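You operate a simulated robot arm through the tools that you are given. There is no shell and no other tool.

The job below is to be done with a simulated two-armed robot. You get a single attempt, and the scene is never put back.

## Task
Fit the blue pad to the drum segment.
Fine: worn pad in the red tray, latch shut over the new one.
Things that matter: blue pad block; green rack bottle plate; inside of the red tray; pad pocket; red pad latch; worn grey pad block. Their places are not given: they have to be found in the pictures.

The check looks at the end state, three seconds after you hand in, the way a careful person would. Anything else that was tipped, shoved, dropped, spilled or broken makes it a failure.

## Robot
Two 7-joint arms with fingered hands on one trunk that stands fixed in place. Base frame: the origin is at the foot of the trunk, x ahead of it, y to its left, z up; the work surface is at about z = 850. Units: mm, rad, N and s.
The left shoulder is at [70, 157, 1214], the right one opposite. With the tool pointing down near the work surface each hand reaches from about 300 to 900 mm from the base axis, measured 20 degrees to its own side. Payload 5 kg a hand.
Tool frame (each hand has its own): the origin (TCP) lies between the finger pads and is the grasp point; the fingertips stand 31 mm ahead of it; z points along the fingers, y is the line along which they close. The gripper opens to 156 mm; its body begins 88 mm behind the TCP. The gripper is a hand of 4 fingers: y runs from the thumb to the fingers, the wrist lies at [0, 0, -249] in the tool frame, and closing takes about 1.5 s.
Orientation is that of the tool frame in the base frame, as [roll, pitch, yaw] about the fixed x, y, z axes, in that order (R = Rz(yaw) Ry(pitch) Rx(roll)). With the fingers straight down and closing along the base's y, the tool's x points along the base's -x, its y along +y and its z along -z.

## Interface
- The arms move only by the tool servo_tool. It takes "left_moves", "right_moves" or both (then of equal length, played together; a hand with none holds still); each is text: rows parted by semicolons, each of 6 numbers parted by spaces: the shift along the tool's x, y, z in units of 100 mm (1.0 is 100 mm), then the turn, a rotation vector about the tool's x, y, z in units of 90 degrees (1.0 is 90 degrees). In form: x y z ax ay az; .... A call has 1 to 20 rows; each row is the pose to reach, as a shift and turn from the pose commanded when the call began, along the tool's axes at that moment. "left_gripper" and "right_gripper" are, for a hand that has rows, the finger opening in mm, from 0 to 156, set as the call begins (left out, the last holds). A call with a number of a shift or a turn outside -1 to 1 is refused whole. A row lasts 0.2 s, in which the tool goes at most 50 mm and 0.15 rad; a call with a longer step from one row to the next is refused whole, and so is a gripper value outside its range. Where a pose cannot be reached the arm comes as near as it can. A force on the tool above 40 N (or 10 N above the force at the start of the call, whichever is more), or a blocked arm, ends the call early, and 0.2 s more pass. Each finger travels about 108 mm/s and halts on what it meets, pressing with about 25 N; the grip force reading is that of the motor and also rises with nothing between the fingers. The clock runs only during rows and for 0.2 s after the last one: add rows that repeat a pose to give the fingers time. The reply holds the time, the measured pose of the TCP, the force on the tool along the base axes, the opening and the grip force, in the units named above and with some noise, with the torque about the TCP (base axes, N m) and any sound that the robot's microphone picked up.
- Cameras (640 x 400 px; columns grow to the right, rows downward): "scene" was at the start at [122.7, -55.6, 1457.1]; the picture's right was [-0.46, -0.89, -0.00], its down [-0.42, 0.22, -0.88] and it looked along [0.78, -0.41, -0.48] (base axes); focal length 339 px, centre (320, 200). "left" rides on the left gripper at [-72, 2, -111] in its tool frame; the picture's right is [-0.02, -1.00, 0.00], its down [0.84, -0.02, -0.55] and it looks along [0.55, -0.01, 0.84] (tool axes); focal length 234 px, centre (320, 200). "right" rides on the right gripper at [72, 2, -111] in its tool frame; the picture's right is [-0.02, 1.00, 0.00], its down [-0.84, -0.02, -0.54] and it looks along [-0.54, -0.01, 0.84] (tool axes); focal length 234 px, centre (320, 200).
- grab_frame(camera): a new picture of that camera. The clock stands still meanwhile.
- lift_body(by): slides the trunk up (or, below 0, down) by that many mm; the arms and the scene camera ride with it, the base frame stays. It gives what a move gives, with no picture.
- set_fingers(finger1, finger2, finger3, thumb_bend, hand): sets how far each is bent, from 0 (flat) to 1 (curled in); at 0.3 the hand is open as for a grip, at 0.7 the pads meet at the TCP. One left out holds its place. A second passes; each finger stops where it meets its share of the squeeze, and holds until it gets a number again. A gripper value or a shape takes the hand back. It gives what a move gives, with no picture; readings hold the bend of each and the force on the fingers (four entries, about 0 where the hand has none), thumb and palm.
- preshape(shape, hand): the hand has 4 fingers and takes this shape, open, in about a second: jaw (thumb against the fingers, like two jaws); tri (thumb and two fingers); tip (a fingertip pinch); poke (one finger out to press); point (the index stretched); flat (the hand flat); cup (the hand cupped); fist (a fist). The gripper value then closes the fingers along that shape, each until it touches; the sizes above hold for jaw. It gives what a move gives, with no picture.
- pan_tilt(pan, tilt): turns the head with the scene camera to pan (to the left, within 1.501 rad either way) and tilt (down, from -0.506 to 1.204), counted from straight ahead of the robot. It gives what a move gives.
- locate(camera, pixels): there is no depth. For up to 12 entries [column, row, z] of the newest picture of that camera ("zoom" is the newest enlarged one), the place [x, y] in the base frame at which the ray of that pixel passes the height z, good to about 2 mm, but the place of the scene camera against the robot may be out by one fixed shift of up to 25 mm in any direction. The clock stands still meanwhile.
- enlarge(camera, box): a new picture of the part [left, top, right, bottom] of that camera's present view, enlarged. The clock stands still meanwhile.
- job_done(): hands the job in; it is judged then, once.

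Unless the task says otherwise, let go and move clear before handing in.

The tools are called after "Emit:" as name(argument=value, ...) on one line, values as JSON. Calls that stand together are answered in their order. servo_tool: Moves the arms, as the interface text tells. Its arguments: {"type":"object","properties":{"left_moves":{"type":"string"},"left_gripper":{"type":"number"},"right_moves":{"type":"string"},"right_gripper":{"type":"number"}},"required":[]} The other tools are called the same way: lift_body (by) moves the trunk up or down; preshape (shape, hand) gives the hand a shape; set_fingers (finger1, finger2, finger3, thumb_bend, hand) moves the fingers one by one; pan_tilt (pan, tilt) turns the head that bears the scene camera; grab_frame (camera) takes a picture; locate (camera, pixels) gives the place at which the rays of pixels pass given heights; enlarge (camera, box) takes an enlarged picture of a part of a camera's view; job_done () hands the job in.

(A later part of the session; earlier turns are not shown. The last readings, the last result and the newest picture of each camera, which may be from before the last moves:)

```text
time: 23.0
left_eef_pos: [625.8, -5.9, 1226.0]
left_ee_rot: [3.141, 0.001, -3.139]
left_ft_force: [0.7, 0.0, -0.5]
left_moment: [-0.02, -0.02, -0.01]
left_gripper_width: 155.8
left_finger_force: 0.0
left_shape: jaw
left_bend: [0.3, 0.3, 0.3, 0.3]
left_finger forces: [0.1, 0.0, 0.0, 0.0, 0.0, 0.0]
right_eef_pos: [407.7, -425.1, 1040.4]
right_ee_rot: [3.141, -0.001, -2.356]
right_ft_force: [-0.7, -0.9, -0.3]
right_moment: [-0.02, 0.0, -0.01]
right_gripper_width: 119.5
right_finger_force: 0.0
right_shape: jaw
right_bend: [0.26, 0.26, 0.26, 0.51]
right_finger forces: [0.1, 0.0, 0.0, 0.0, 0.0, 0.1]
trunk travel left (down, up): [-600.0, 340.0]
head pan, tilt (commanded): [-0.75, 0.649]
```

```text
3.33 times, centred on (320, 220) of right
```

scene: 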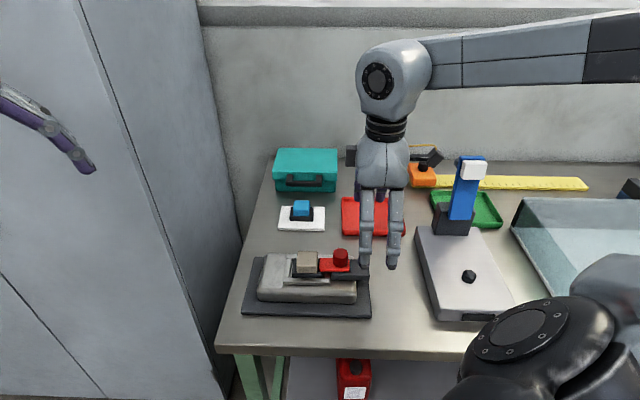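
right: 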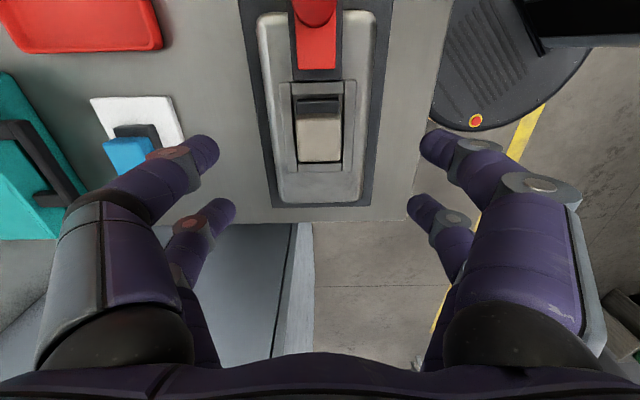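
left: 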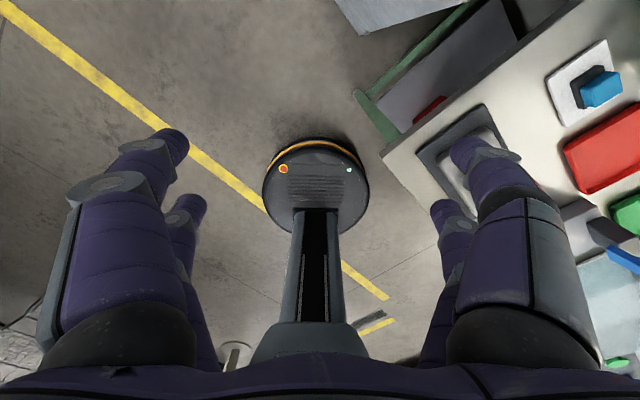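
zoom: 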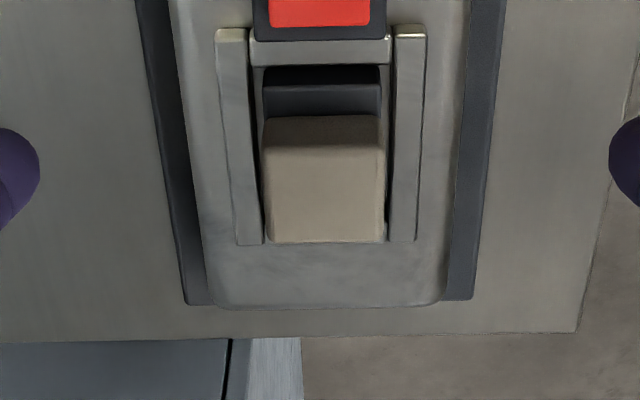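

Triangulated: pad base top z≈911, rails z≈904, block top z≈937.5, block centre a≈80, b≈-589; pocket has about ±4 mm play. Before lifting the worn pad I'll locate the tray and the neighbouring device with the blue lever in the scene view.

Emit:
grab_frame(camera="scene")

Emit:
locate(camera="scene", pixels=[[343, 236, 850], [405, 237, 850], [400, 198, 868], [343, 198, 868], [415, 228, 890], [437, 321, 890], [514, 310, 890], [433, 234, 890], [470, 236, 890], [475, 170, 1000], [475, 170, 1050], [278, 230, 853]])

```text
taken
```

scene: 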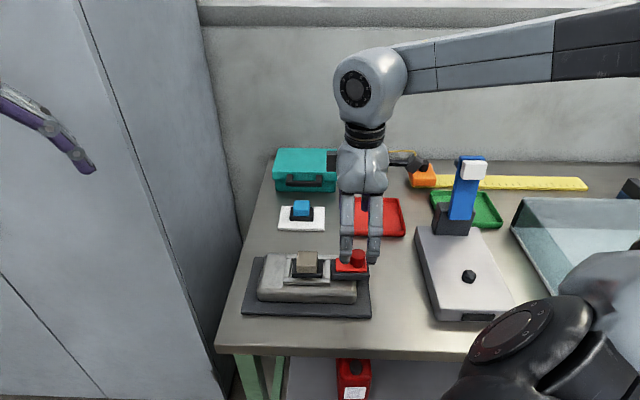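

```text
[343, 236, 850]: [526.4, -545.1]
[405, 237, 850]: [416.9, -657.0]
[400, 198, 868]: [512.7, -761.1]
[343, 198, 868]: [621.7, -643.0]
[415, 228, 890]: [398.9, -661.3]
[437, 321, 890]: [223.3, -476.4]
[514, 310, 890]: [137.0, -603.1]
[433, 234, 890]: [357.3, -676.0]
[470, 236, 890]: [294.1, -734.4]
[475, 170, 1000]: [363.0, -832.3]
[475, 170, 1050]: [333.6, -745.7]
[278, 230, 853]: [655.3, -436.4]
```

Offsets resolved: tray interior centre about a=-72, b=-823, lever device well beyond a<-160. Now I'll move over the grey block and descend with the hand at 85 mm opening.

Emit:
servo_tool(right_moves="-0.25 0 0 0 0 0; -0.5 0 0 0 0 0; -0.75 0 0 0 0 0; -0.92 0 0 0 0 0; -0.92 0 0.25 0 0 0; -0.92 0 0.5 0 0 0; -0.92 0 0.7 0 0 0; -0.92 0 0.8 0 0 0; -0.92 0 0.8 0 0 0", right_gripper=85)

Emit:
grab_frame(camera="right")

Emit:
enlarge(camera="scene", box=[240, 200, 400, 320])

```text
time: 25.0
left_eef_pos: [627.1, -5.3, 1224.8]
left_ee_rot: [3.141, 0.002, -3.14]
left_ft_force: [-0.7, -0.2, 0.0]
left_moment: [-0.02, -0.03, -0.04]
left_gripper_width: 155.6
left_finger_force: 0.1
left_shape: jaw
left_bend: [0.3, 0.3, 0.3, 0.3]
left_finger forces: [0.1, 0.1, 0.0, 0.0, 0.0, 0.0]
right_eef_pos: [472.4, -358.7, 959.8]
right_ee_rot: [-3.142, 0.0, -2.357]
right_ft_force: [-0.8, 0.4, -0.2]
right_moment: [-0.01, 0.01, 0.03]
right_gripper_width: 85.6
right_finger_force: 0.0
right_shape: jaw
right_bend: [0.72, 0.72, 0.72, 0.7]
right_finger forces: [0.0, 0.0, 0.0, 0.1, 0.1, 0.0]
trunk travel left (down, up): [-600.0, 340.0]
head pan, tilt (commanded): [-0.75, 0.649]
```

```text
taken
```

right: 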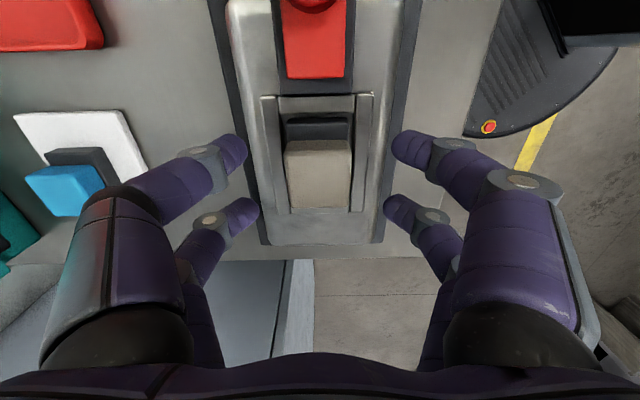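

```text
3.33 times, centred on (320, 260) of scene
```

zoom: 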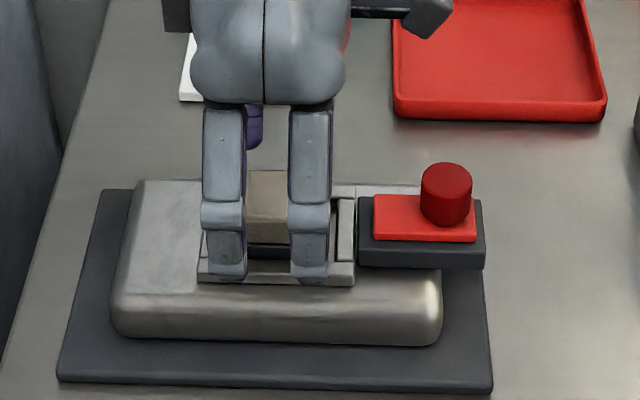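

The fingers straddle the block symmetrically, with the hand perhaps 3 mm too far along. I'll correct by 3 mm, descend 12 mm and close on the block.

Emit:
servo_tool(right_moves="0.03 -0.012 0.06 0 0 0; 0.03 -0.012 0.12 0 0 0; 0.03 -0.012 0.125 0 0 0; 0.03 -0.012 0.125 0 0 0", right_gripper=85)

Emit:
servo_tool(right_moves="0 0 0 0 0 0; 0 0 0 0 0 0; 0 0 0 0 0 0; 0 0 0 0 0 0; 0 0 0 0 0 0; 0 0 0 0 0 0; 0 0 0 0 0 0; 0 0 0 0 0 0", right_gripper=30)

Emit:
grab_frame(camera="right")

Emit:
enlarge(camera="scene", box=[240, 200, 400, 320])

```text
time: 26.0
left_eef_pos: [628.3, -5.9, 1225.0]
left_ee_rot: [-3.141, 0.004, -3.14]
left_ft_force: [-0.5, 0.6, -0.2]
left_moment: [-0.02, -0.02, -0.01]
left_gripper_width: 155.9
left_finger_force: 0.0
left_shape: jaw
left_bend: [0.3, 0.3, 0.3, 0.3]
left_finger forces: [0.0, 0.1, 0.0, 0.0, 0.1, 0.0]
right_eef_pos: [472.2, -362.4, 946.8]
right_ee_rot: [3.14, -0.001, -2.357]
right_ft_force: [0.5, -1.2, 0.7]
right_moment: [-0.01, -0.01, 0.01]
right_gripper_width: 85.8
right_finger_force: 0.0
right_shape: jaw
right_bend: [0.72, 0.72, 0.72, 0.7]
right_finger forces: [0.0, 0.1, 0.1, 0.0, 0.0, 0.0]
trunk travel left (down, up): [-600.0, 340.0]
head pan, tilt (commanded): [-0.75, 0.649]
```

```text
time: 27.8
left_eef_pos: [625.9, -6.0, 1226.9]
left_ee_rot: [3.141, 0.001, -3.14]
left_ft_force: [-0.3, 0.3, -0.4]
left_moment: [0.02, 0.04, 0.0]
left_gripper_width: 156.0
left_finger_force: 0.1
left_shape: jaw
left_bend: [0.3, 0.3, 0.3, 0.3]
left_finger forces: [0.0, 0.0, 0.0, 0.1, 0.1, 0.0]
right_eef_pos: [471.9, -361.5, 946.4]
right_ee_rot: [3.14, -0.001, -2.356]
right_ft_force: [0.1, -1.3, 0.1]
right_moment: [0.03, 0.01, 0.03]
right_gripper_width: 30.6
right_finger_force: 24.9
right_shape: jaw
right_bend: [0.73, 0.73, 0.73, 0.7]
right_finger forces: [19.6, 22.8, 25.7, 0.0, 19.7, 0.1]
trunk travel left (down, up): [-600.0, 340.0]
head pan, tilt (commanded): [-0.75, 0.649]
```

```text
taken
```

right: 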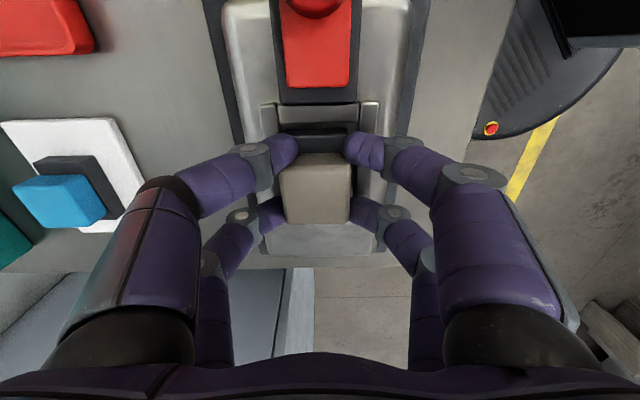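

```text
3.33 times, centred on (320, 260) of scene
```

zoom: 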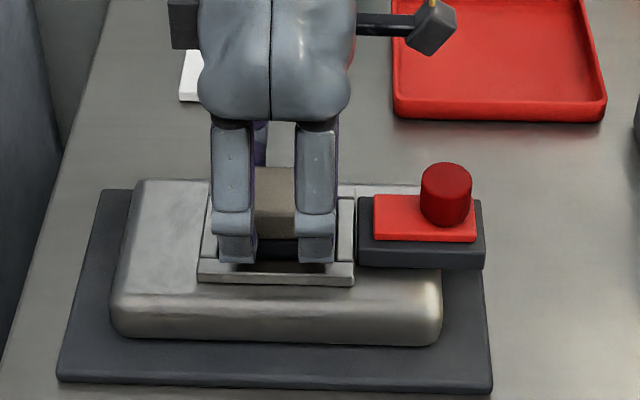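

All four digits hold the block with 20-26 N. Lifting it slowly straight up.

Emit:
servo_tool(right_moves="0 0 -0.05 0 0 0; 0 0 -0.1 0 0 0; 0 0 -0.2 0 0 0; 0 0 -0.3 0 0 0; 0 0 -0.45 0 0 0; 0 0 -0.6 0 0 0; 0 0 -0.8 0 0 0; 0 0 -1.0 0 0 0; 0 0 -1.0 0 0 0", right_gripper=30)

Emit:
grab_frame(camera="right")

Emit:
grab_frame(camera="scene")

Emit:
enlarge(camera="scene", box=[240, 180, 400, 320])

```text
time: 29.8
left_eef_pos: [627.8, -5.8, 1225.7]
left_ee_rot: [3.141, 0.001, -3.14]
left_ft_force: [-0.3, 0.3, 0.5]
left_moment: [0.01, 0.01, 0.01]
left_gripper_width: 155.9
left_finger_force: 0.1
left_shape: jaw
left_bend: [0.3, 0.3, 0.3, 0.3]
left_finger forces: [0.0, 0.0, 0.0, 0.0, 0.1, 0.0]
right_eef_pos: [472.3, -362.4, 1046.5]
right_ee_rot: [-3.14, 0.001, -2.356]
right_ft_force: [-0.4, 0.6, 0.0]
right_moment: [-0.04, -0.02, -0.03]
right_gripper_width: 30.6
right_finger_force: 25.0
right_shape: jaw
right_bend: [0.73, 0.73, 0.73, 0.7]
right_finger forces: [19.9, 22.9, 25.9, 0.0, 19.7, 0.1]
trunk travel left (down, up): [-600.0, 340.0]
head pan, tilt (commanded): [-0.75, 0.649]
```

```text
taken
```

right: 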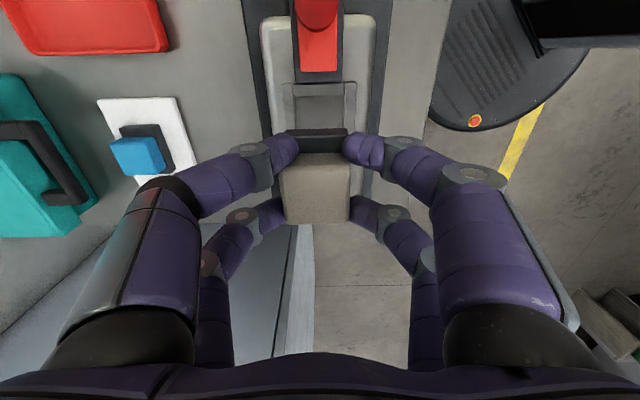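

```text
taken
```

scene: 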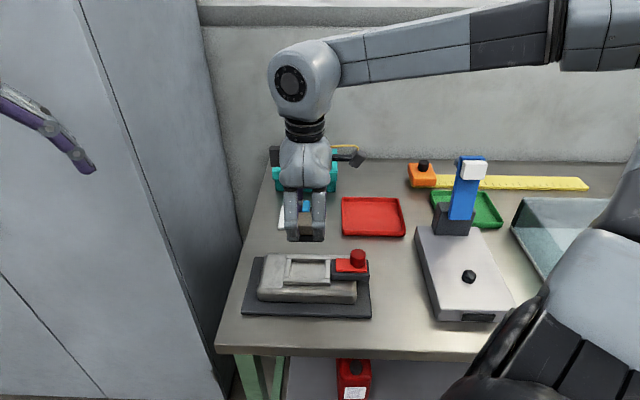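

```text
2.86 times, centred on (320, 250) of scene
```

zoom: 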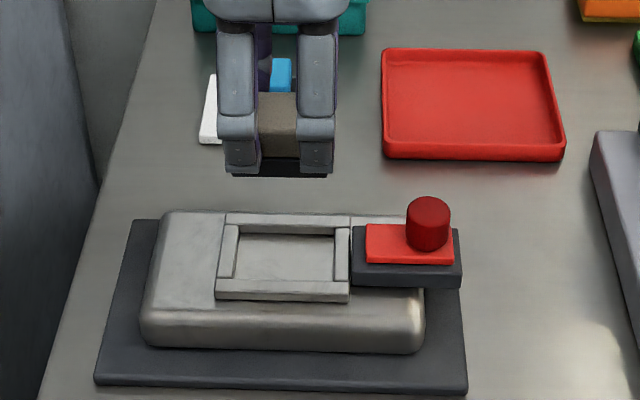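

The worn pad is held and the pocket is empty. Carrying it at this height toward the red tray.

Emit:
servo_tool(right_moves="0.12 -0.17 0 0 0 0; 0.24 -0.33 0 0 0 0; 0.36 -0.5 0 0 0 0; 0.48 -0.67 0 0 0 0; 0.6 -0.84 0 0 0 0; 0.7 -1.0 0 0 0 0; 0.7 -1.0 0 0 0 0", right_gripper=30)

Emit:
servo_tool(right_moves="0.12 -0.17 0 0 0 0; 0.24 -0.33 0 0 0 0; 0.36 -0.5 0 0 0 0; 0.48 -0.67 0 0 0 0; 0.6 -0.84 0 0 0 0; 0.7 -1.0 0 0 0 0; 0.7 -1.0 0 0 0 0", right_gripper=30)

Emit:
grab_frame(camera="right")

Emit:
grab_frame(camera="scene")

```text
time: 31.4
left_eef_pos: [627.8, -5.5, 1223.8]
left_ee_rot: [3.141, 0.003, -3.14]
left_ft_force: [0.1, 0.3, -0.5]
left_moment: [0.01, 0.02, 0.0]
left_gripper_width: 155.9
left_finger_force: 0.0
left_shape: jaw
left_bend: [0.3, 0.3, 0.3, 0.3]
left_finger forces: [0.1, 0.0, 0.1, 0.1, 0.1, 0.1]
right_eef_pos: [493.5, -482.3, 1045.9]
right_ee_rot: [3.142, 0.001, -2.358]
right_ft_force: [1.1, -0.5, -0.3]
right_moment: [0.0, 0.01, 0.0]
right_gripper_width: 30.4
right_finger_force: 24.9
right_shape: jaw
right_bend: [0.73, 0.73, 0.73, 0.7]
right_finger forces: [19.8, 22.8, 26.1, 0.0, 19.7, 0.0]
trunk travel left (down, up): [-600.0, 340.0]
head pan, tilt (commanded): [-0.75, 0.649]
```

```text
time: 33.0
left_eef_pos: [626.4, -5.8, 1224.8]
left_ee_rot: [3.14, 0.002, -3.141]
left_ft_force: [0.4, 0.4, -0.9]
left_moment: [-0.03, -0.02, 0.01]
left_gripper_width: 155.9
left_finger_force: 0.1
left_shape: jaw
left_bend: [0.3, 0.3, 0.3, 0.3]
left_finger forces: [0.0, 0.0, 0.0, 0.0, 0.0, 0.0]
right_eef_pos: [514.7, -603.1, 1046.4]
right_ee_rot: [3.14, -0.001, -2.356]
right_ft_force: [0.1, 0.3, -1.4]
right_moment: [-0.01, -0.02, 0.01]
right_gripper_width: 30.1
right_finger_force: 25.0
right_shape: jaw
right_bend: [0.73, 0.73, 0.73, 0.7]
right_finger forces: [19.5, 22.8, 26.2, 0.0, 19.6, 0.0]
trunk travel left (down, up): [-600.0, 340.0]
head pan, tilt (commanded): [-0.75, 0.649]
```

```text
taken
```

right: 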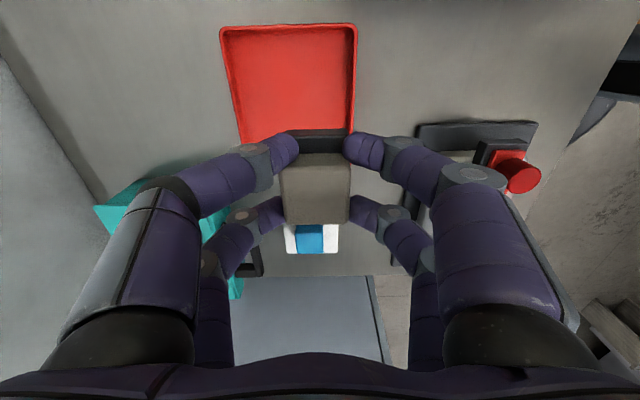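

```text
taken
```

scene: 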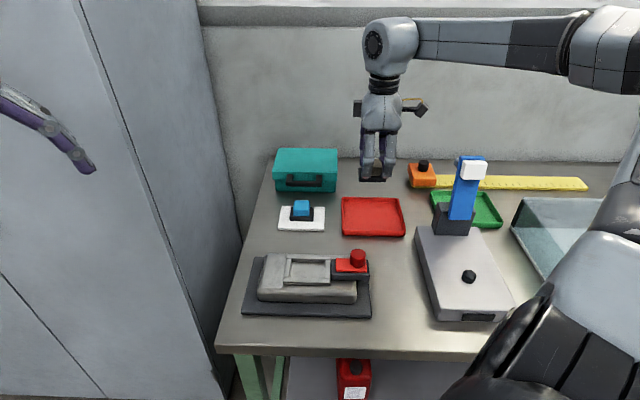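

The pad is over the tray's near half; tray b-range is about -886 to -750, so I'll shift 28 mm further to its middle and descend part way.

Emit:
servo_tool(right_moves="0 -0.28 0 0 0 0; 0 -0.28 0.25 0 0 0; 0 -0.28 0.5 0 0 0; 0 -0.28 0.75 0 0 0; 0 -0.28 1.0 0 0 0; 0 -0.28 1.0 0 0 0", right_gripper=30)

Emit:
grab_frame(camera="right")

Emit:
enlarge(camera="scene", box=[320, 120, 480, 250])

```text
time: 34.4
left_eef_pos: [626.9, -6.7, 1224.7]
left_ee_rot: [-3.14, 0.002, -3.139]
left_ft_force: [-0.4, 0.2, -0.6]
left_moment: [0.03, -0.01, -0.03]
left_gripper_width: 156.1
left_finger_force: 0.1
left_shape: jaw
left_bend: [0.3, 0.3, 0.3, 0.3]
left_finger forces: [0.0, 0.1, 0.0, 0.1, 0.0, 0.0]
right_eef_pos: [535.0, -624.1, 944.7]
right_ee_rot: [-3.141, 0.001, -2.356]
right_ft_force: [0.0, 0.8, -1.8]
right_moment: [-0.01, 0.02, 0.01]
right_gripper_width: 30.4
right_finger_force: 24.9
right_shape: jaw
right_bend: [0.73, 0.73, 0.73, 0.7]
right_finger forces: [19.6, 22.8, 26.1, 0.1, 19.6, 0.0]
trunk travel left (down, up): [-600.0, 340.0]
head pan, tilt (commanded): [-0.75, 0.649]
```

```text
taken
```

right: 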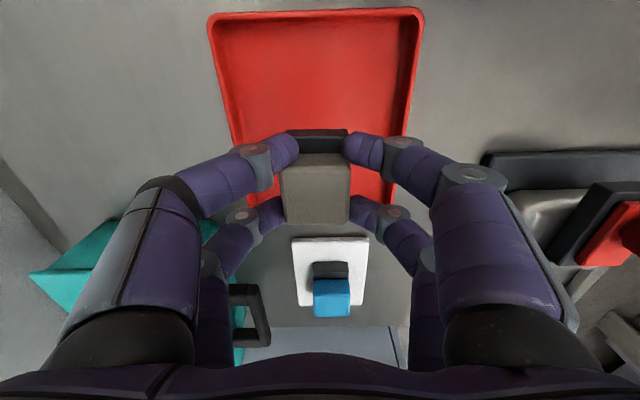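

```text
3.08 times, centred on (400, 185) of scene
```

zoom: 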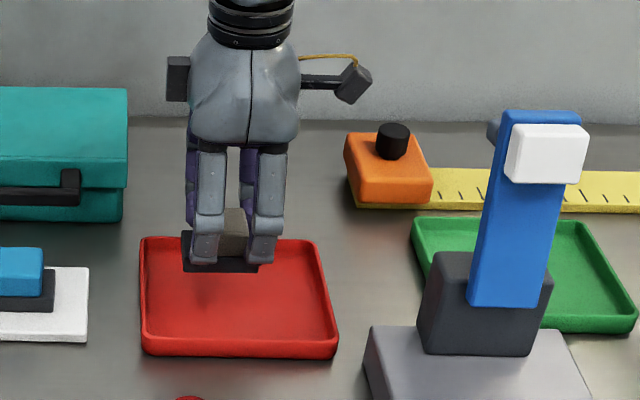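

The pad hangs over the tray interior with clear margins. Descending further 30 mm, then in small steps until contact.

Emit:
servo_tool(right_moves="0.04 0 0.1 0 0 0; 0.08 0 0.2 0 0 0; 0.08 0 0.3 0 0 0; 0.08 0 0.3 0 0 0", right_gripper=30)

Emit:
servo_tool(right_moves="0 0 0.03 0 0 0; 0 0 0.05 0 0 0; 0 0 0.05 0 0 0", right_gripper=30)

Emit:
enlarge(camera="scene", box=[330, 150, 430, 250])

```text
time: 35.4
left_eef_pos: [626.6, -6.1, 1225.0]
left_ee_rot: [3.141, 0.002, -3.138]
left_ft_force: [0.5, -0.1, -0.5]
left_moment: [-0.01, -0.01, -0.04]
left_gripper_width: 155.9
left_finger_force: 0.0
left_shape: jaw
left_bend: [0.3, 0.3, 0.3, 0.3]
left_finger forces: [0.1, 0.0, 0.1, 0.0, 0.1, 0.0]
right_eef_pos: [528.9, -629.5, 916.5]
right_ee_rot: [3.141, 0.0, -2.355]
right_ft_force: [0.3, -0.1, -0.6]
right_moment: [-0.03, 0.01, 0.01]
right_gripper_width: 30.1
right_finger_force: 25.8
right_shape: jaw
right_bend: [0.73, 0.73, 0.73, 0.7]
right_finger forces: [19.9, 22.8, 26.1, 0.0, 19.5, 0.0]
trunk travel left (down, up): [-600.0, 340.0]
head pan, tilt (commanded): [-0.75, 0.649]
```

```text
time: 36.2
left_eef_pos: [626.4, -6.3, 1224.9]
left_ee_rot: [-3.141, 0.004, -3.141]
left_ft_force: [-0.8, 0.8, -0.3]
left_moment: [-0.03, 0.0, -0.03]
left_gripper_width: 155.9
left_finger_force: 0.0
left_shape: jaw
left_bend: [0.3, 0.3, 0.3, 0.3]
left_finger forces: [0.0, 0.0, 0.1, 0.0, 0.0, 0.0]
right_eef_pos: [528.5, -628.7, 911.8]
right_ee_rot: [3.141, -0.001, -2.357]
right_ft_force: [0.1, 0.1, 0.5]
right_moment: [0.0, 0.03, -0.01]
right_gripper_width: 30.2
right_finger_force: 25.0
right_shape: jaw
right_bend: [0.74, 0.73, 0.73, 0.7]
right_finger forces: [19.8, 22.8, 26.1, 0.1, 19.4, 0.0]
trunk travel left (down, up): [-600.0, 340.0]
head pan, tilt (commanded): [-0.75, 0.649]
```

```text
4.00 times, centred on (380, 200) of scene
```

zoom: 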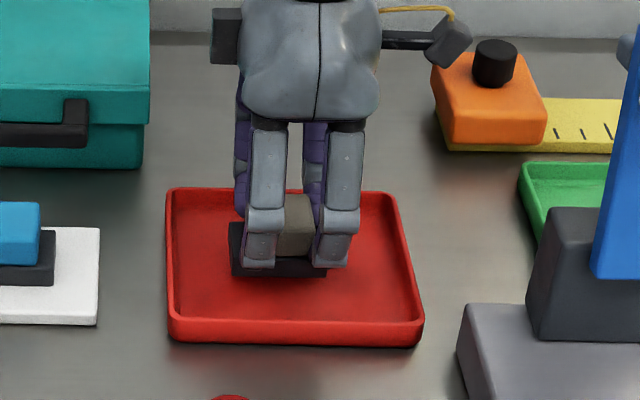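

No contact yet at TCP z≈912. Stepping down 3 mm at a time.

Emit:
servo_tool(right_moves="0 0 0.02 0 0 0; 0 0 0.04 0 0 0; 0 0 0.04 0 0 0", right_gripper=30)

Emit:
servo_tool(right_moves="0 0 0.015 0 0 0; 0 0 0.03 0 0 0; 0 0 0.03 0 0 0", right_gripper=30)

```text
time: 37.0
left_eef_pos: [626.8, -6.1, 1224.9]
left_ee_rot: [-3.141, 0.001, -3.138]
left_ft_force: [-0.8, 0.2, -1.0]
left_moment: [-0.02, -0.02, -0.01]
left_gripper_width: 156.0
left_finger_force: 0.0
left_shape: jaw
left_bend: [0.3, 0.3, 0.3, 0.3]
left_finger forces: [0.1, 0.0, 0.0, 0.0, 0.1, 0.0]
right_eef_pos: [528.8, -628.5, 907.5]
right_ee_rot: [3.141, 0.0, -2.356]
right_ft_force: [-0.5, 0.4, -1.3]
right_moment: [0.01, 0.0, -0.01]
right_gripper_width: 30.1
right_finger_force: 25.0
right_shape: jaw
right_bend: [0.74, 0.73, 0.73, 0.7]
right_finger forces: [19.8, 22.8, 26.0, 0.0, 19.5, 0.1]
trunk travel left (down, up): [-600.0, 340.0]
head pan, tilt (commanded): [-0.75, 0.649]
```

```text
time: 37.8
left_eef_pos: [628.0, -6.0, 1225.6]
left_ee_rot: [-3.141, 0.0, -3.14]
left_ft_force: [-0.4, 0.4, 0.2]
left_moment: [-0.01, 0.05, -0.01]
left_gripper_width: 156.0
left_finger_force: 0.0
left_shape: jaw
left_bend: [0.3, 0.3, 0.3, 0.3]
left_finger forces: [0.0, 0.0, 0.0, 0.0, 0.0, 0.1]
right_eef_pos: [529.0, -629.0, 904.9]
right_ee_rot: [3.141, 0.002, -2.356]
right_ft_force: [-0.6, -0.2, -0.3]
right_moment: [-0.02, 0.0, 0.01]
right_gripper_width: 30.5
right_finger_force: 25.0
right_shape: jaw
right_bend: [0.74, 0.73, 0.73, 0.7]
right_finger forces: [19.8, 22.9, 26.1, 0.0, 19.5, 0.1]
trunk travel left (down, up): [-600.0, 340.0]
head pan, tilt (commanded): [-0.75, 0.649]
```

Still free at 905. Continuing in 3 mm steps.

Emit:
servo_tool(right_moves="0 0 0.015 0 0 0; 0 0 0.03 0 0 0; 0 0 0.03 0 0 0", right_gripper=30)

Emit:
servo_tool(right_moves="0 0 0.015 0 0 0; 0 0 0.025 0 0 0; 0 0 0.025 0 0 0", right_gripper=30)

Emit:
enlarge(camera="scene", box=[330, 150, 430, 250])

```text
time: 38.6
left_eef_pos: [627.3, -6.2, 1224.9]
left_ee_rot: [3.141, 0.002, -3.14]
left_ft_force: [-0.3, 0.6, -0.3]
left_moment: [0.01, 0.0, 0.03]
left_gripper_width: 155.7
left_finger_force: 0.1
left_shape: jaw
left_bend: [0.3, 0.3, 0.3, 0.3]
left_finger forces: [0.0, 0.0, 0.0, 0.0, 0.0, 0.0]
right_eef_pos: [528.5, -627.3, 901.6]
right_ee_rot: [3.141, 0.001, -2.356]
right_ft_force: [0.2, -0.6, 1.5]
right_moment: [0.01, -0.07, 0.0]
right_gripper_width: 30.3
right_finger_force: 25.1
right_shape: jaw
right_bend: [0.73, 0.73, 0.73, 0.7]
right_finger forces: [19.9, 23.2, 26.2, 0.0, 19.8, 0.0]
trunk travel left (down, up): [-600.0, 340.0]
head pan, tilt (commanded): [-0.75, 0.649]
```

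```text
time: 39.4
left_eef_pos: [627.1, -5.2, 1224.4]
left_ee_rot: [-3.141, 0.0, -3.138]
left_ft_force: [-0.5, -0.4, -0.2]
left_moment: [-0.01, 0.02, -0.01]
left_gripper_width: 156.0
left_finger_force: 0.0
left_shape: jaw
left_bend: [0.3, 0.3, 0.3, 0.3]
left_finger forces: [0.0, 0.0, 0.0, 0.0, 0.0, 0.1]
right_eef_pos: [528.9, -627.7, 899.8]
right_ee_rot: [-3.14, 0.002, -2.356]
right_ft_force: [0.5, -1.6, 11.2]
right_moment: [-0.27, -0.22, -0.04]
right_gripper_width: 30.5
right_finger_force: 25.3
right_shape: jaw
right_bend: [0.74, 0.73, 0.73, 0.7]
right_finger forces: [20.0, 23.3, 26.8, 0.1, 21.3, 0.1]
trunk travel left (down, up): [-600.0, 340.0]
head pan, tilt (commanded): [-0.75, 0.649]
```

```text
4.00 times, centred on (380, 200) of scene
```

zoom: 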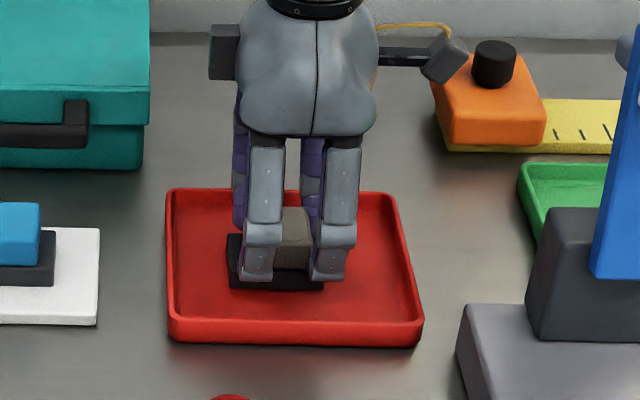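

Contact at TCP z≈900 (Fz=11 N): the worn pad rests on the tray floor. Opening modestly and rising straight up.

Emit:
servo_tool(right_moves="0 0 -0.005 0 0 0; 0 0 -0.01 0 0 0; 0 0 -0.01 0 0 0; 0 0 -0.01 0 0 0; 0 0 -0.01 0 0 0; 0 0 -0.01 0 0 0; 0 0 -0.01 0 0 0; 0 0 -0.01 0 0 0", right_gripper=80)

Emit:
grab_frame(camera="right")

Emit:
enlarge(camera="scene", box=[330, 150, 430, 250])

```text
time: 41.2
left_eef_pos: [627.0, -6.3, 1224.0]
left_ee_rot: [-3.141, 0.002, -3.14]
left_ft_force: [-0.5, -0.2, 0.0]
left_moment: [-0.01, 0.01, -0.01]
left_gripper_width: 155.5
left_finger_force: 0.0
left_shape: jaw
left_bend: [0.3, 0.3, 0.3, 0.3]
left_finger forces: [0.0, 0.0, 0.0, 0.1, 0.1, 0.1]
right_eef_pos: [528.1, -627.9, 900.3]
right_ee_rot: [-3.141, -0.002, -2.356]
right_ft_force: [-0.8, -0.7, 0.1]
right_moment: [0.0, 0.0, 0.01]
right_gripper_width: 79.6
right_finger_force: 0.0
right_shape: jaw
right_bend: [0.73, 0.73, 0.73, 0.7]
right_finger forces: [0.0, 0.1, 0.1, 0.0, 0.0, 0.0]
trunk travel left (down, up): [-600.0, 340.0]
head pan, tilt (commanded): [-0.75, 0.649]
```

```text
taken
```

right: 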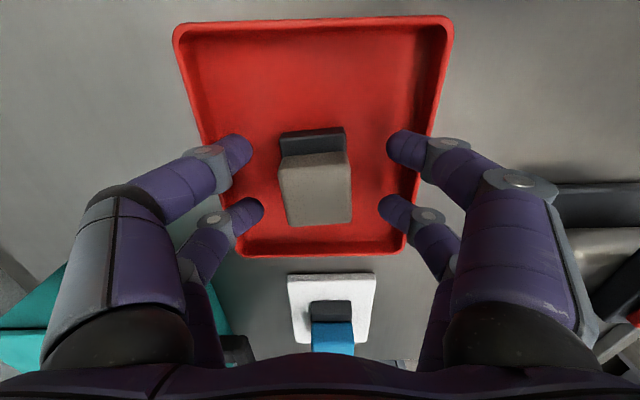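

```text
4.00 times, centred on (380, 200) of scene
```

zoom: 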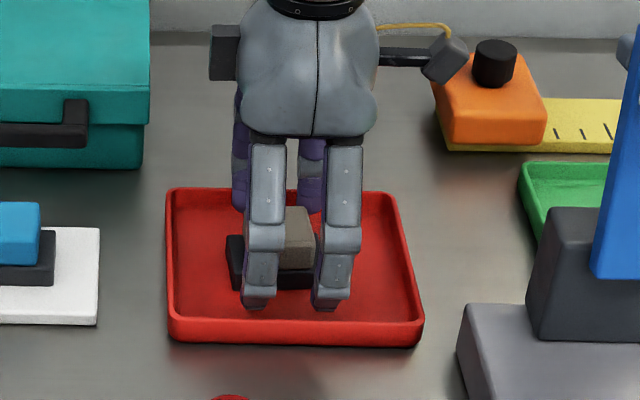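

The worn pad lies flat in the tray, clear of the fingers. Rising, then heading over the blue pad.

Emit:
servo_tool(right_moves="0 0 -0.2 0 0 0; 0 0 -0.5 0 0 0; 0 0 -0.8 0 0 0; 0 0 -1.0 0 0 0; 0 0 -1.0 0 0 0", right_gripper=90)

Emit:
servo_tool(right_moves="-0.1 0 -0.3 0 0 0; -0.3 0.02 -0.4 0 0 0; -0.6 0.05 -0.4 0 0 0; -0.9 0.08 -0.4 0 0 0; -1.0 0.1 -0.4 0 0 0; -1.0 0.1 -0.4 0 0 0", right_gripper=120)

Emit:
grab_frame(camera="right")

Emit:
grab_frame(camera="scene")

```text
time: 42.4
left_eef_pos: [627.3, -6.1, 1225.0]
left_ee_rot: [-3.141, 0.0, -3.139]
left_ft_force: [-0.5, 0.4, 0.2]
left_moment: [0.02, 0.0, -0.01]
left_gripper_width: 155.9
left_finger_force: 0.0
left_shape: jaw
left_bend: [0.3, 0.3, 0.3, 0.3]
left_finger forces: [0.0, 0.0, 0.0, 0.0, 0.0, 0.1]
right_eef_pos: [528.9, -627.8, 999.8]
right_ee_rot: [3.14, 0.001, -2.356]
right_ft_force: [0.5, 1.2, 0.3]
right_moment: [0.0, 0.03, -0.02]
right_gripper_width: 89.3
right_finger_force: 0.0
right_shape: jaw
right_bend: [0.72, 0.72, 0.72, 0.7]
right_finger forces: [0.0, 0.0, 0.0, 0.0, 0.1, 0.1]
trunk travel left (down, up): [-600.0, 340.0]
head pan, tilt (commanded): [-0.75, 0.649]
```

```text
time: 43.8
left_eef_pos: [627.3, -7.3, 1225.2]
left_ee_rot: [-3.142, 0.002, -3.139]
left_ft_force: [0.2, 0.2, 0.3]
left_moment: [-0.03, 0.01, -0.01]
left_gripper_width: 155.7
left_finger_force: 0.1
left_shape: jaw
left_bend: [0.3, 0.3, 0.3, 0.3]
left_finger forces: [0.0, 0.0, 0.0, 0.0, 0.0, 0.0]
right_eef_pos: [591.4, -550.1, 1039.8]
right_ee_rot: [3.139, 0.0, -2.356]
right_ft_force: [0.3, 0.9, 0.2]
right_moment: [0.01, 0.02, 0.0]
right_gripper_width: 119.7
right_finger_force: 0.2
right_shape: jaw
right_bend: [0.26, 0.26, 0.26, 0.51]
right_finger forces: [0.0, 0.0, 0.0, 0.0, 0.0, 0.0]
trunk travel left (down, up): [-600.0, 340.0]
head pan, tilt (commanded): [-0.75, 0.649]
```

```text
taken
```

right: 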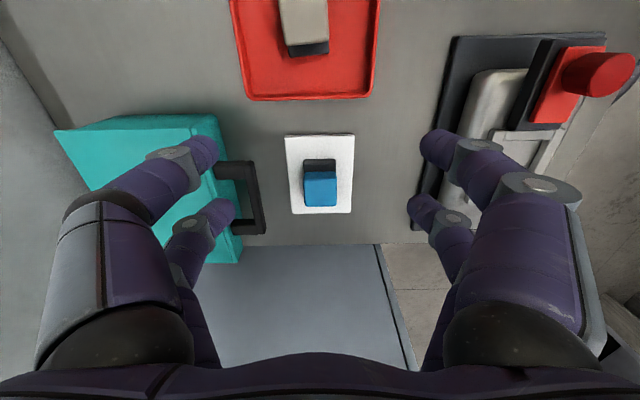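

```text
taken
```

scene: 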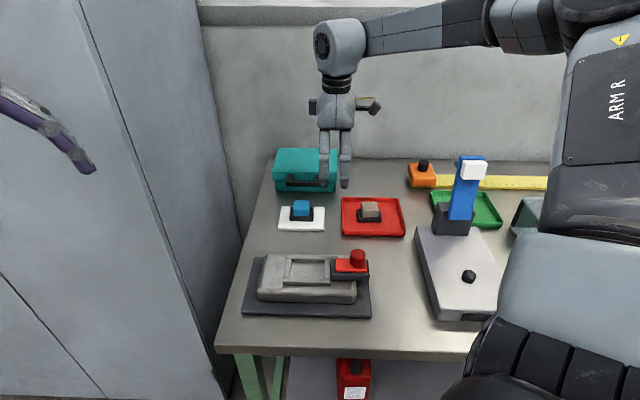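

The blue pad sits at (320,185), with the teal case and its black handle (217-265, 160-235) close beside; I need clearances before descending. Locating case, handle and pad from this and the scene view.

Emit:
enlarge(camera="right", box=[200, 110, 400, 270])

Emit:
locate(camera="scene", pixels=[[335.9, 192.3, 850], [276.3, 191.4, 850], [278, 230, 853], [324, 231, 853], [324, 207, 856], [281, 206, 856]])

Emit:
enlarge(camera="scene", box=[260, 140, 360, 240])

```text
2.50 times, centred on (300, 190) of right
```

zoom: 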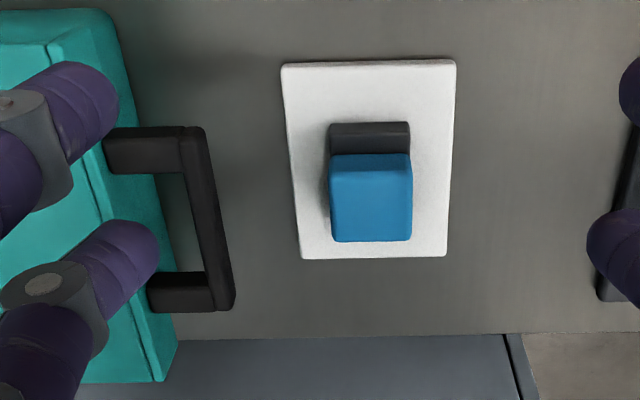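

```text
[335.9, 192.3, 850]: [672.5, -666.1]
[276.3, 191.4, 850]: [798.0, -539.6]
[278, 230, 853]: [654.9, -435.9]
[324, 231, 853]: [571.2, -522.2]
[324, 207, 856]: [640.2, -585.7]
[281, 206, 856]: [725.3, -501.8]
```

```text
4.00 times, centred on (310, 190) of scene
```

zoom: 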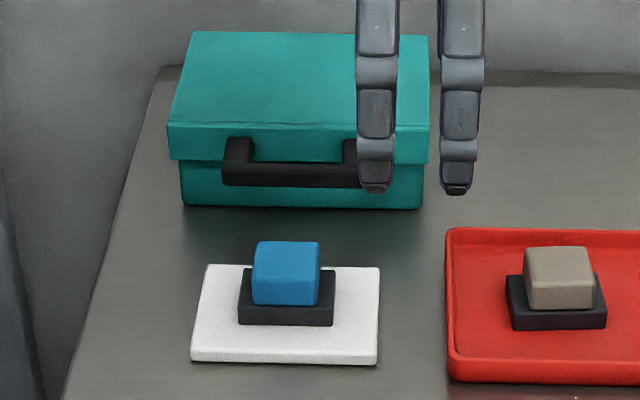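

The case handle's outer bar is only about 72 mm from the pad centre at the finger height, so gripping along the present axis would risk touching it. I'll turn the hand 90° so the fingers close along the fixture's long axis instead, moving above the blue pad.

Emit:
servo_tool(right_moves="-0.07 0 0 0 0 0.0833; -0.13 0 0 0 0 0.1667; -0.2 0 0 0 0 0.25; -0.27 0 0 0 0 0.3333; -0.33 0 0 0 0 0.4167; -0.4 0 0 0 0 0.5; -0.47 0 0 0 0 0.5833; -0.53 0 0 0 0 0.6667; -0.6 0 0 0 0 0.75; -0.67 0 0 0 0 0.8333; -0.73 0 0 0 0 0.9167; -0.8 0 0 0 0 1.0; -0.8 0 0 0 0 1.0; -0.8 0 0 0 0 1.0", right_gripper=100)

Emit:
grab_frame(camera="right")

Emit:
grab_frame(camera="scene")

```text
time: 46.8
left_eef_pos: [627.5, -5.7, 1224.6]
left_ee_rot: [-3.14, 0.002, -3.14]
left_ft_force: [0.1, 0.4, 0.3]
left_moment: [0.04, 0.02, 0.01]
left_gripper_width: 155.7
left_finger_force: 0.1
left_shape: jaw
left_bend: [0.3, 0.3, 0.3, 0.3]
left_finger forces: [0.0, 0.1, 0.0, 0.1, 0.1, 0.0]
right_eef_pos: [647.8, -494.4, 1039.9]
right_ee_rot: [-3.141, -0.001, 2.355]
right_ft_force: [-0.7, -0.2, 0.8]
right_moment: [0.01, -0.03, -0.05]
right_gripper_width: 100.4
right_finger_force: 0.1
right_shape: jaw
right_bend: [0.3, 0.3, 0.3, 0.71]
right_finger forces: [0.0, 0.0, 0.1, 0.1, 0.0, 0.1]
trunk travel left (down, up): [-600.0, 340.0]
head pan, tilt (commanded): [-0.75, 0.649]
```

```text
taken
```

right: 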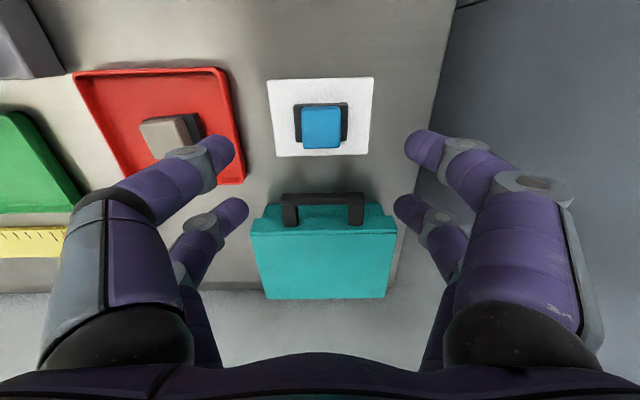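

```text
taken
```

scene: 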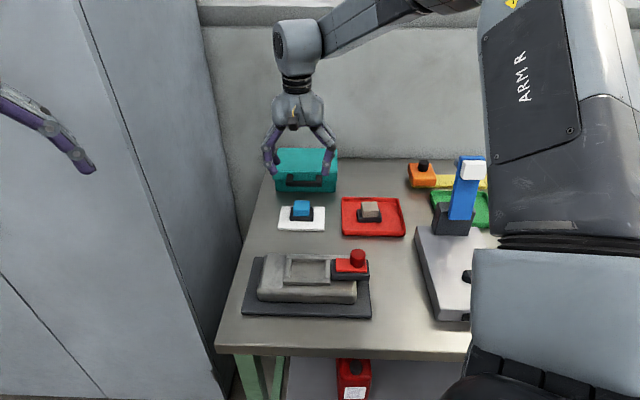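

Hand is now turned, with the blue pad at (322,125) between the fingers and the handle well to the far side. Enlarging the pad for measurement.

Emit:
enlarge(camera="right", box=[260, 70, 380, 240])

```text
2.35 times, centred on (320, 155) of right
```

zoom: 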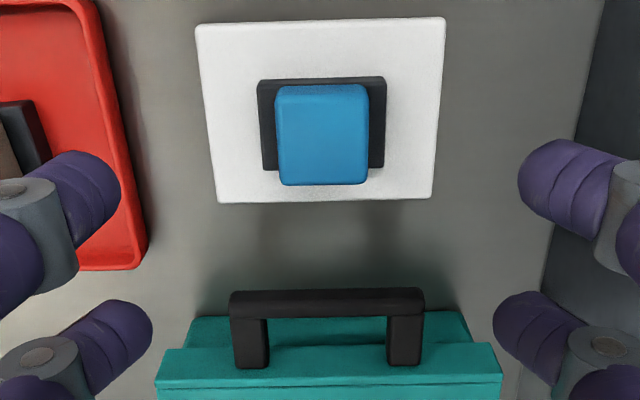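

Blue block: centre a≈110, b≈-808.5, top z≈897, well aligned with the hand. Descending to about 20 mm above grip height with the hand at 85 mm.

Emit:
servo_tool(right_moves="-0.008 0.015 0.2 0 0 0; -0.008 0.015 0.4 0 0 0; -0.008 0.015 0.6 0 0 0; -0.008 0.015 0.8 0 0 0; -0.008 0.015 1.0 0 0 0; -0.008 0.015 1.0 0 0 0; -0.008 0.015 1.0 0 0 0", right_gripper=85)

Emit:
grab_frame(camera="right")

Emit:
enlarge(camera="scene", box=[240, 130, 380, 250])

```text
time: 48.4
left_eef_pos: [627.4, -6.7, 1225.8]
left_ee_rot: [3.14, 0.002, -3.141]
left_ft_force: [0.6, -0.2, 0.1]
left_moment: [0.03, -0.03, 0.0]
left_gripper_width: 155.8
left_finger_force: 0.1
left_shape: jaw
left_bend: [0.3, 0.3, 0.3, 0.3]
left_finger forces: [0.1, 0.1, 0.0, 0.0, 0.0, 0.0]
right_eef_pos: [651.1, -492.6, 939.0]
right_ee_rot: [3.141, -0.001, 2.356]
right_ft_force: [-0.9, -0.3, -0.3]
right_moment: [0.0, -0.01, 0.01]
right_gripper_width: 85.8
right_finger_force: 0.1
right_shape: jaw
right_bend: [0.72, 0.72, 0.72, 0.7]
right_finger forces: [0.0, 0.0, 0.0, 0.1, 0.0, 0.0]
trunk travel left (down, up): [-600.0, 340.0]
head pan, tilt (commanded): [-0.75, 0.649]
```

```text
taken
```

right: 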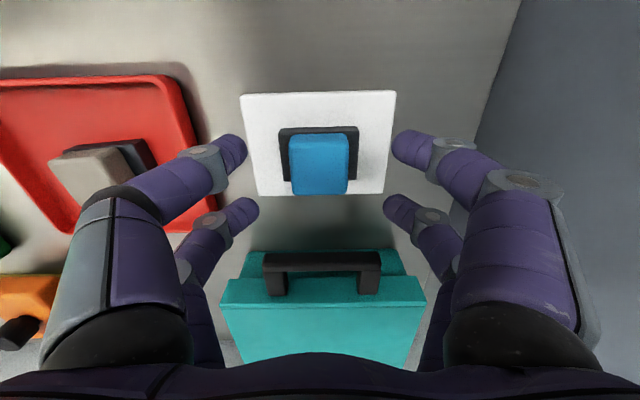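

```text
3.33 times, centred on (310, 190) of scene
```

zoom: 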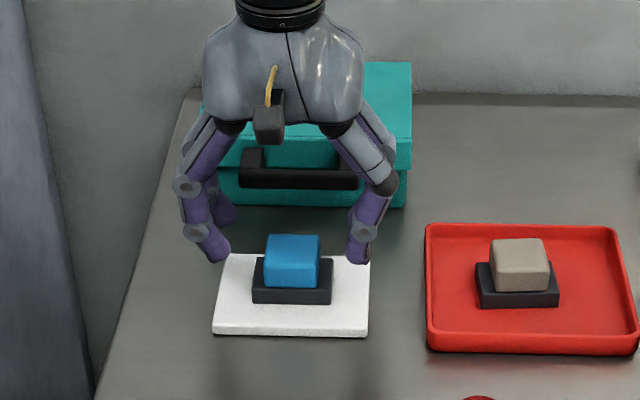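

Fingers straddle the blue block well (scene zoom shows both sides clear). Descending to grip height.

Emit:
servo_tool(right_moves="0 -0.01 0.1 0 0 0; 0 -0.01 0.2 0 0 0; 0 -0.01 0.28 0 0 0; 0 -0.01 0.31 0 0 0; 0 -0.01 0.31 0 0 0", right_gripper=85)

Emit:
grab_frame(camera="right")

Emit:
enlarge(camera="scene", box=[250, 150, 370, 240])

```text
time: 49.6
left_eef_pos: [627.5, -6.2, 1224.0]
left_ee_rot: [3.141, 0.001, -3.14]
left_ft_force: [-0.7, 0.2, 0.1]
left_moment: [0.03, 0.0, 0.02]
left_gripper_width: 155.6
left_finger_force: 0.1
left_shape: jaw
left_bend: [0.3, 0.3, 0.3, 0.3]
left_finger forces: [0.0, 0.0, 0.0, 0.1, 0.0, 0.1]
right_eef_pos: [650.2, -495.2, 909.2]
right_ee_rot: [-3.141, -0.001, 2.356]
right_ft_force: [0.1, -0.2, -0.5]
right_moment: [-0.01, -0.02, -0.01]
right_gripper_width: 85.4
right_finger_force: 0.1
right_shape: jaw
right_bend: [0.72, 0.72, 0.72, 0.7]
right_finger forces: [0.1, 0.0, 0.1, 0.1, 0.0, 0.0]
trunk travel left (down, up): [-600.0, 340.0]
head pan, tilt (commanded): [-0.75, 0.649]
```

```text
taken
```

right: 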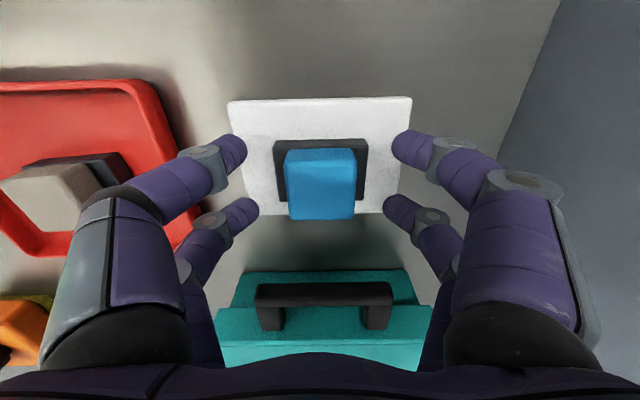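

```text
4.44 times, centred on (310, 195) of scene
```

zoom: 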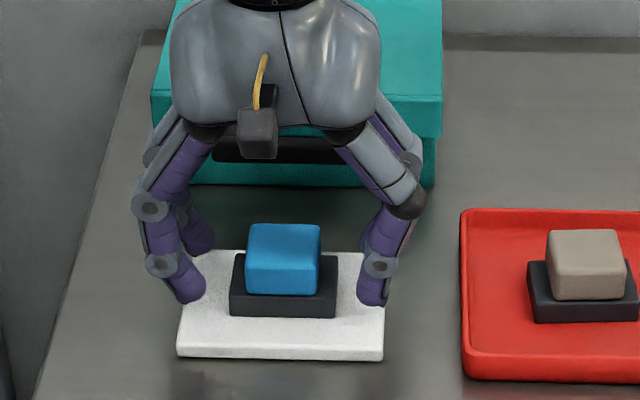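

Geometry matches the earlier successful grip. Closing on the blue block.

Emit:
servo_tool(right_moves="0 0 0 0 0 0; 0 0 0 0 0 0; 0 0 0 0 0 0; 0 0 0 0 0 0; 0 0 0 0 0 0; 0 0 0 0 0 0; 0 0 0 0 0 0; 0 0 0 0 0 0", right_gripper=30)

Emit:
grab_frame(camera="right")

Emit:
enlarge(camera="scene", box=[250, 150, 370, 240])

```text
time: 51.4
left_eef_pos: [627.9, -6.8, 1226.0]
left_ee_rot: [3.141, 0.001, -3.139]
left_ft_force: [-0.2, 0.1, -0.4]
left_moment: [0.02, 0.0, -0.02]
left_gripper_width: 156.0
left_finger_force: 0.1
left_shape: jaw
left_bend: [0.3, 0.3, 0.3, 0.3]
left_finger forces: [0.0, 0.0, 0.0, 0.0, 0.0, 0.1]
right_eef_pos: [650.0, -494.7, 909.3]
right_ee_rot: [-3.141, 0.0, 2.356]
right_ft_force: [0.7, 0.2, 2.4]
right_moment: [-0.04, 0.0, 0.03]
right_gripper_width: 40.6
right_finger_force: 25.2
right_shape: jaw
right_bend: [0.73, 0.73, 0.73, 0.7]
right_finger forces: [21.5, 21.1, 21.3, 0.1, 20.7, 0.0]
trunk travel left (down, up): [-600.0, 340.0]
head pan, tilt (commanded): [-0.75, 0.649]
```

```text
taken
```

right: 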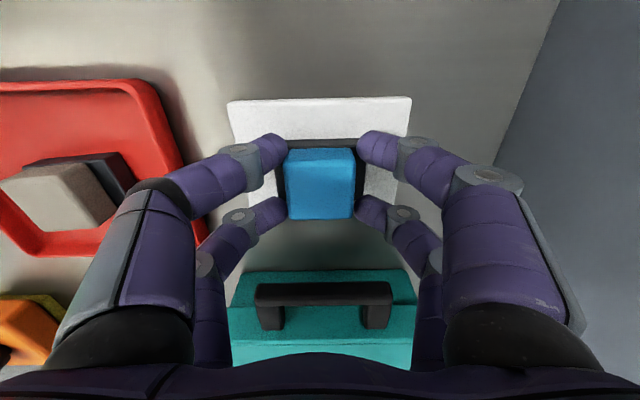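

```text
4.44 times, centred on (310, 195) of scene
```

zoom: 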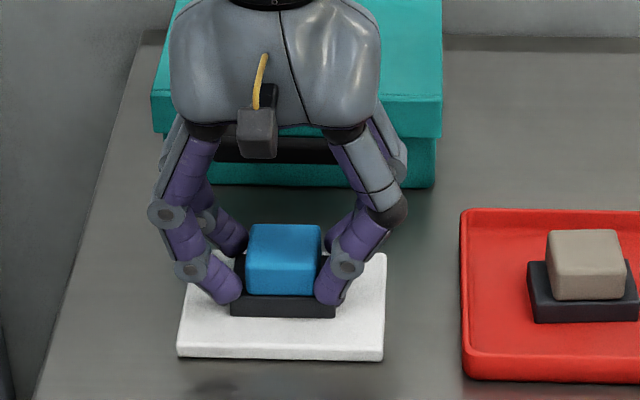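

Grip is solid (about 21 N on all four digits). Lifting the blue pad.

Emit:
servo_tool(right_moves="0 0 -0.05 0 0 0; 0 0 -0.1 0 0 0; 0 0 -0.2 0 0 0; 0 0 -0.35 0 0 0; 0 0 -0.5 0 0 0; 0 0 -0.7 0 0 0; 0 0 -0.9 0 0 0; 0 0 -1.0 0 0 0; 0 0 -1.0 0 0 0", right_gripper=30)

Emit:
grab_frame(camera="right")

Emit:
enlarge(camera="scene", box=[240, 100, 380, 240])

```text
time: 53.4
left_eef_pos: [627.3, -7.3, 1225.4]
left_ee_rot: [3.141, -0.001, -3.141]
left_ft_force: [-0.4, 0.6, -0.2]
left_moment: [0.03, -0.01, -0.03]
left_gripper_width: 155.8
left_finger_force: 0.0
left_shape: jaw
left_bend: [0.3, 0.3, 0.3, 0.3]
left_finger forces: [0.1, 0.1, 0.0, 0.0, 0.0, 0.0]
right_eef_pos: [650.0, -495.4, 1009.5]
right_ee_rot: [3.14, -0.001, 2.356]
right_ft_force: [0.2, -0.3, -0.7]
right_moment: [0.02, 0.02, 0.03]
right_gripper_width: 40.6
right_finger_force: 24.2
right_shape: jaw
right_bend: [0.73, 0.73, 0.73, 0.7]
right_finger forces: [21.1, 20.9, 21.5, 0.1, 20.5, 0.1]
trunk travel left (down, up): [-600.0, 340.0]
head pan, tilt (commanded): [-0.75, 0.649]
```

```text
taken
```

right: 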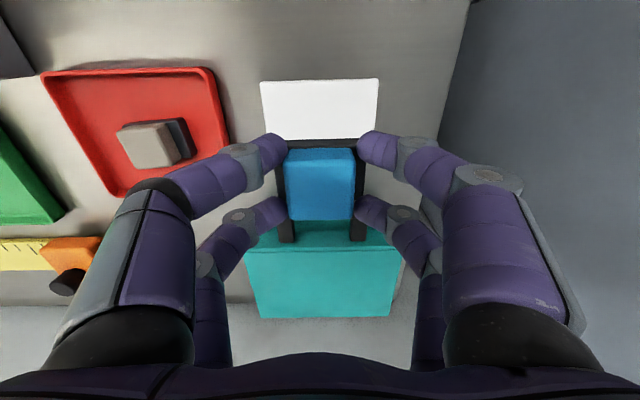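

```text
2.86 times, centred on (310, 170) of scene
```

zoom: 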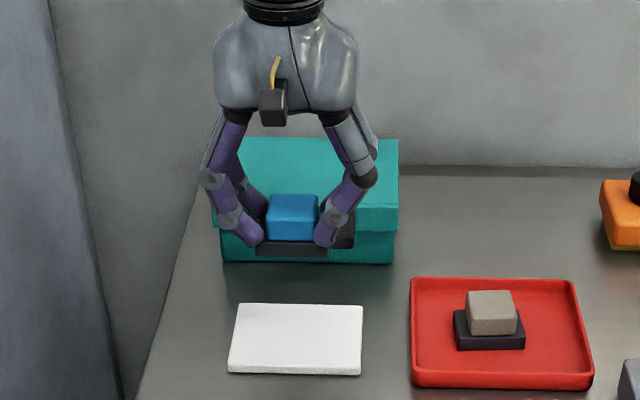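

Pad is in hand and level. I'll measure its exact place in the hand before taking it to the pocket.

Emit:
enlarge(camera="right", box=[260, 120, 380, 260])

```text
2.86 times, centred on (320, 190) of right
```

zoom: 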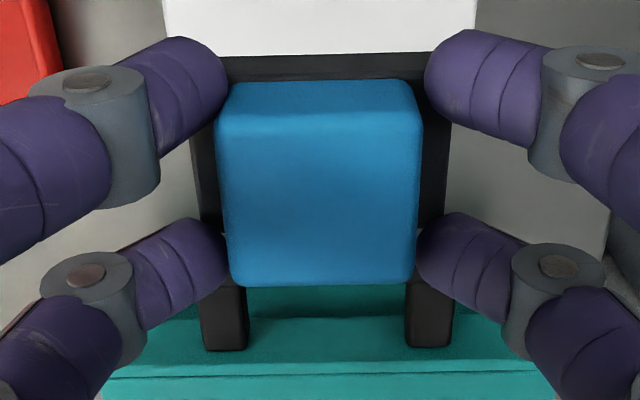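

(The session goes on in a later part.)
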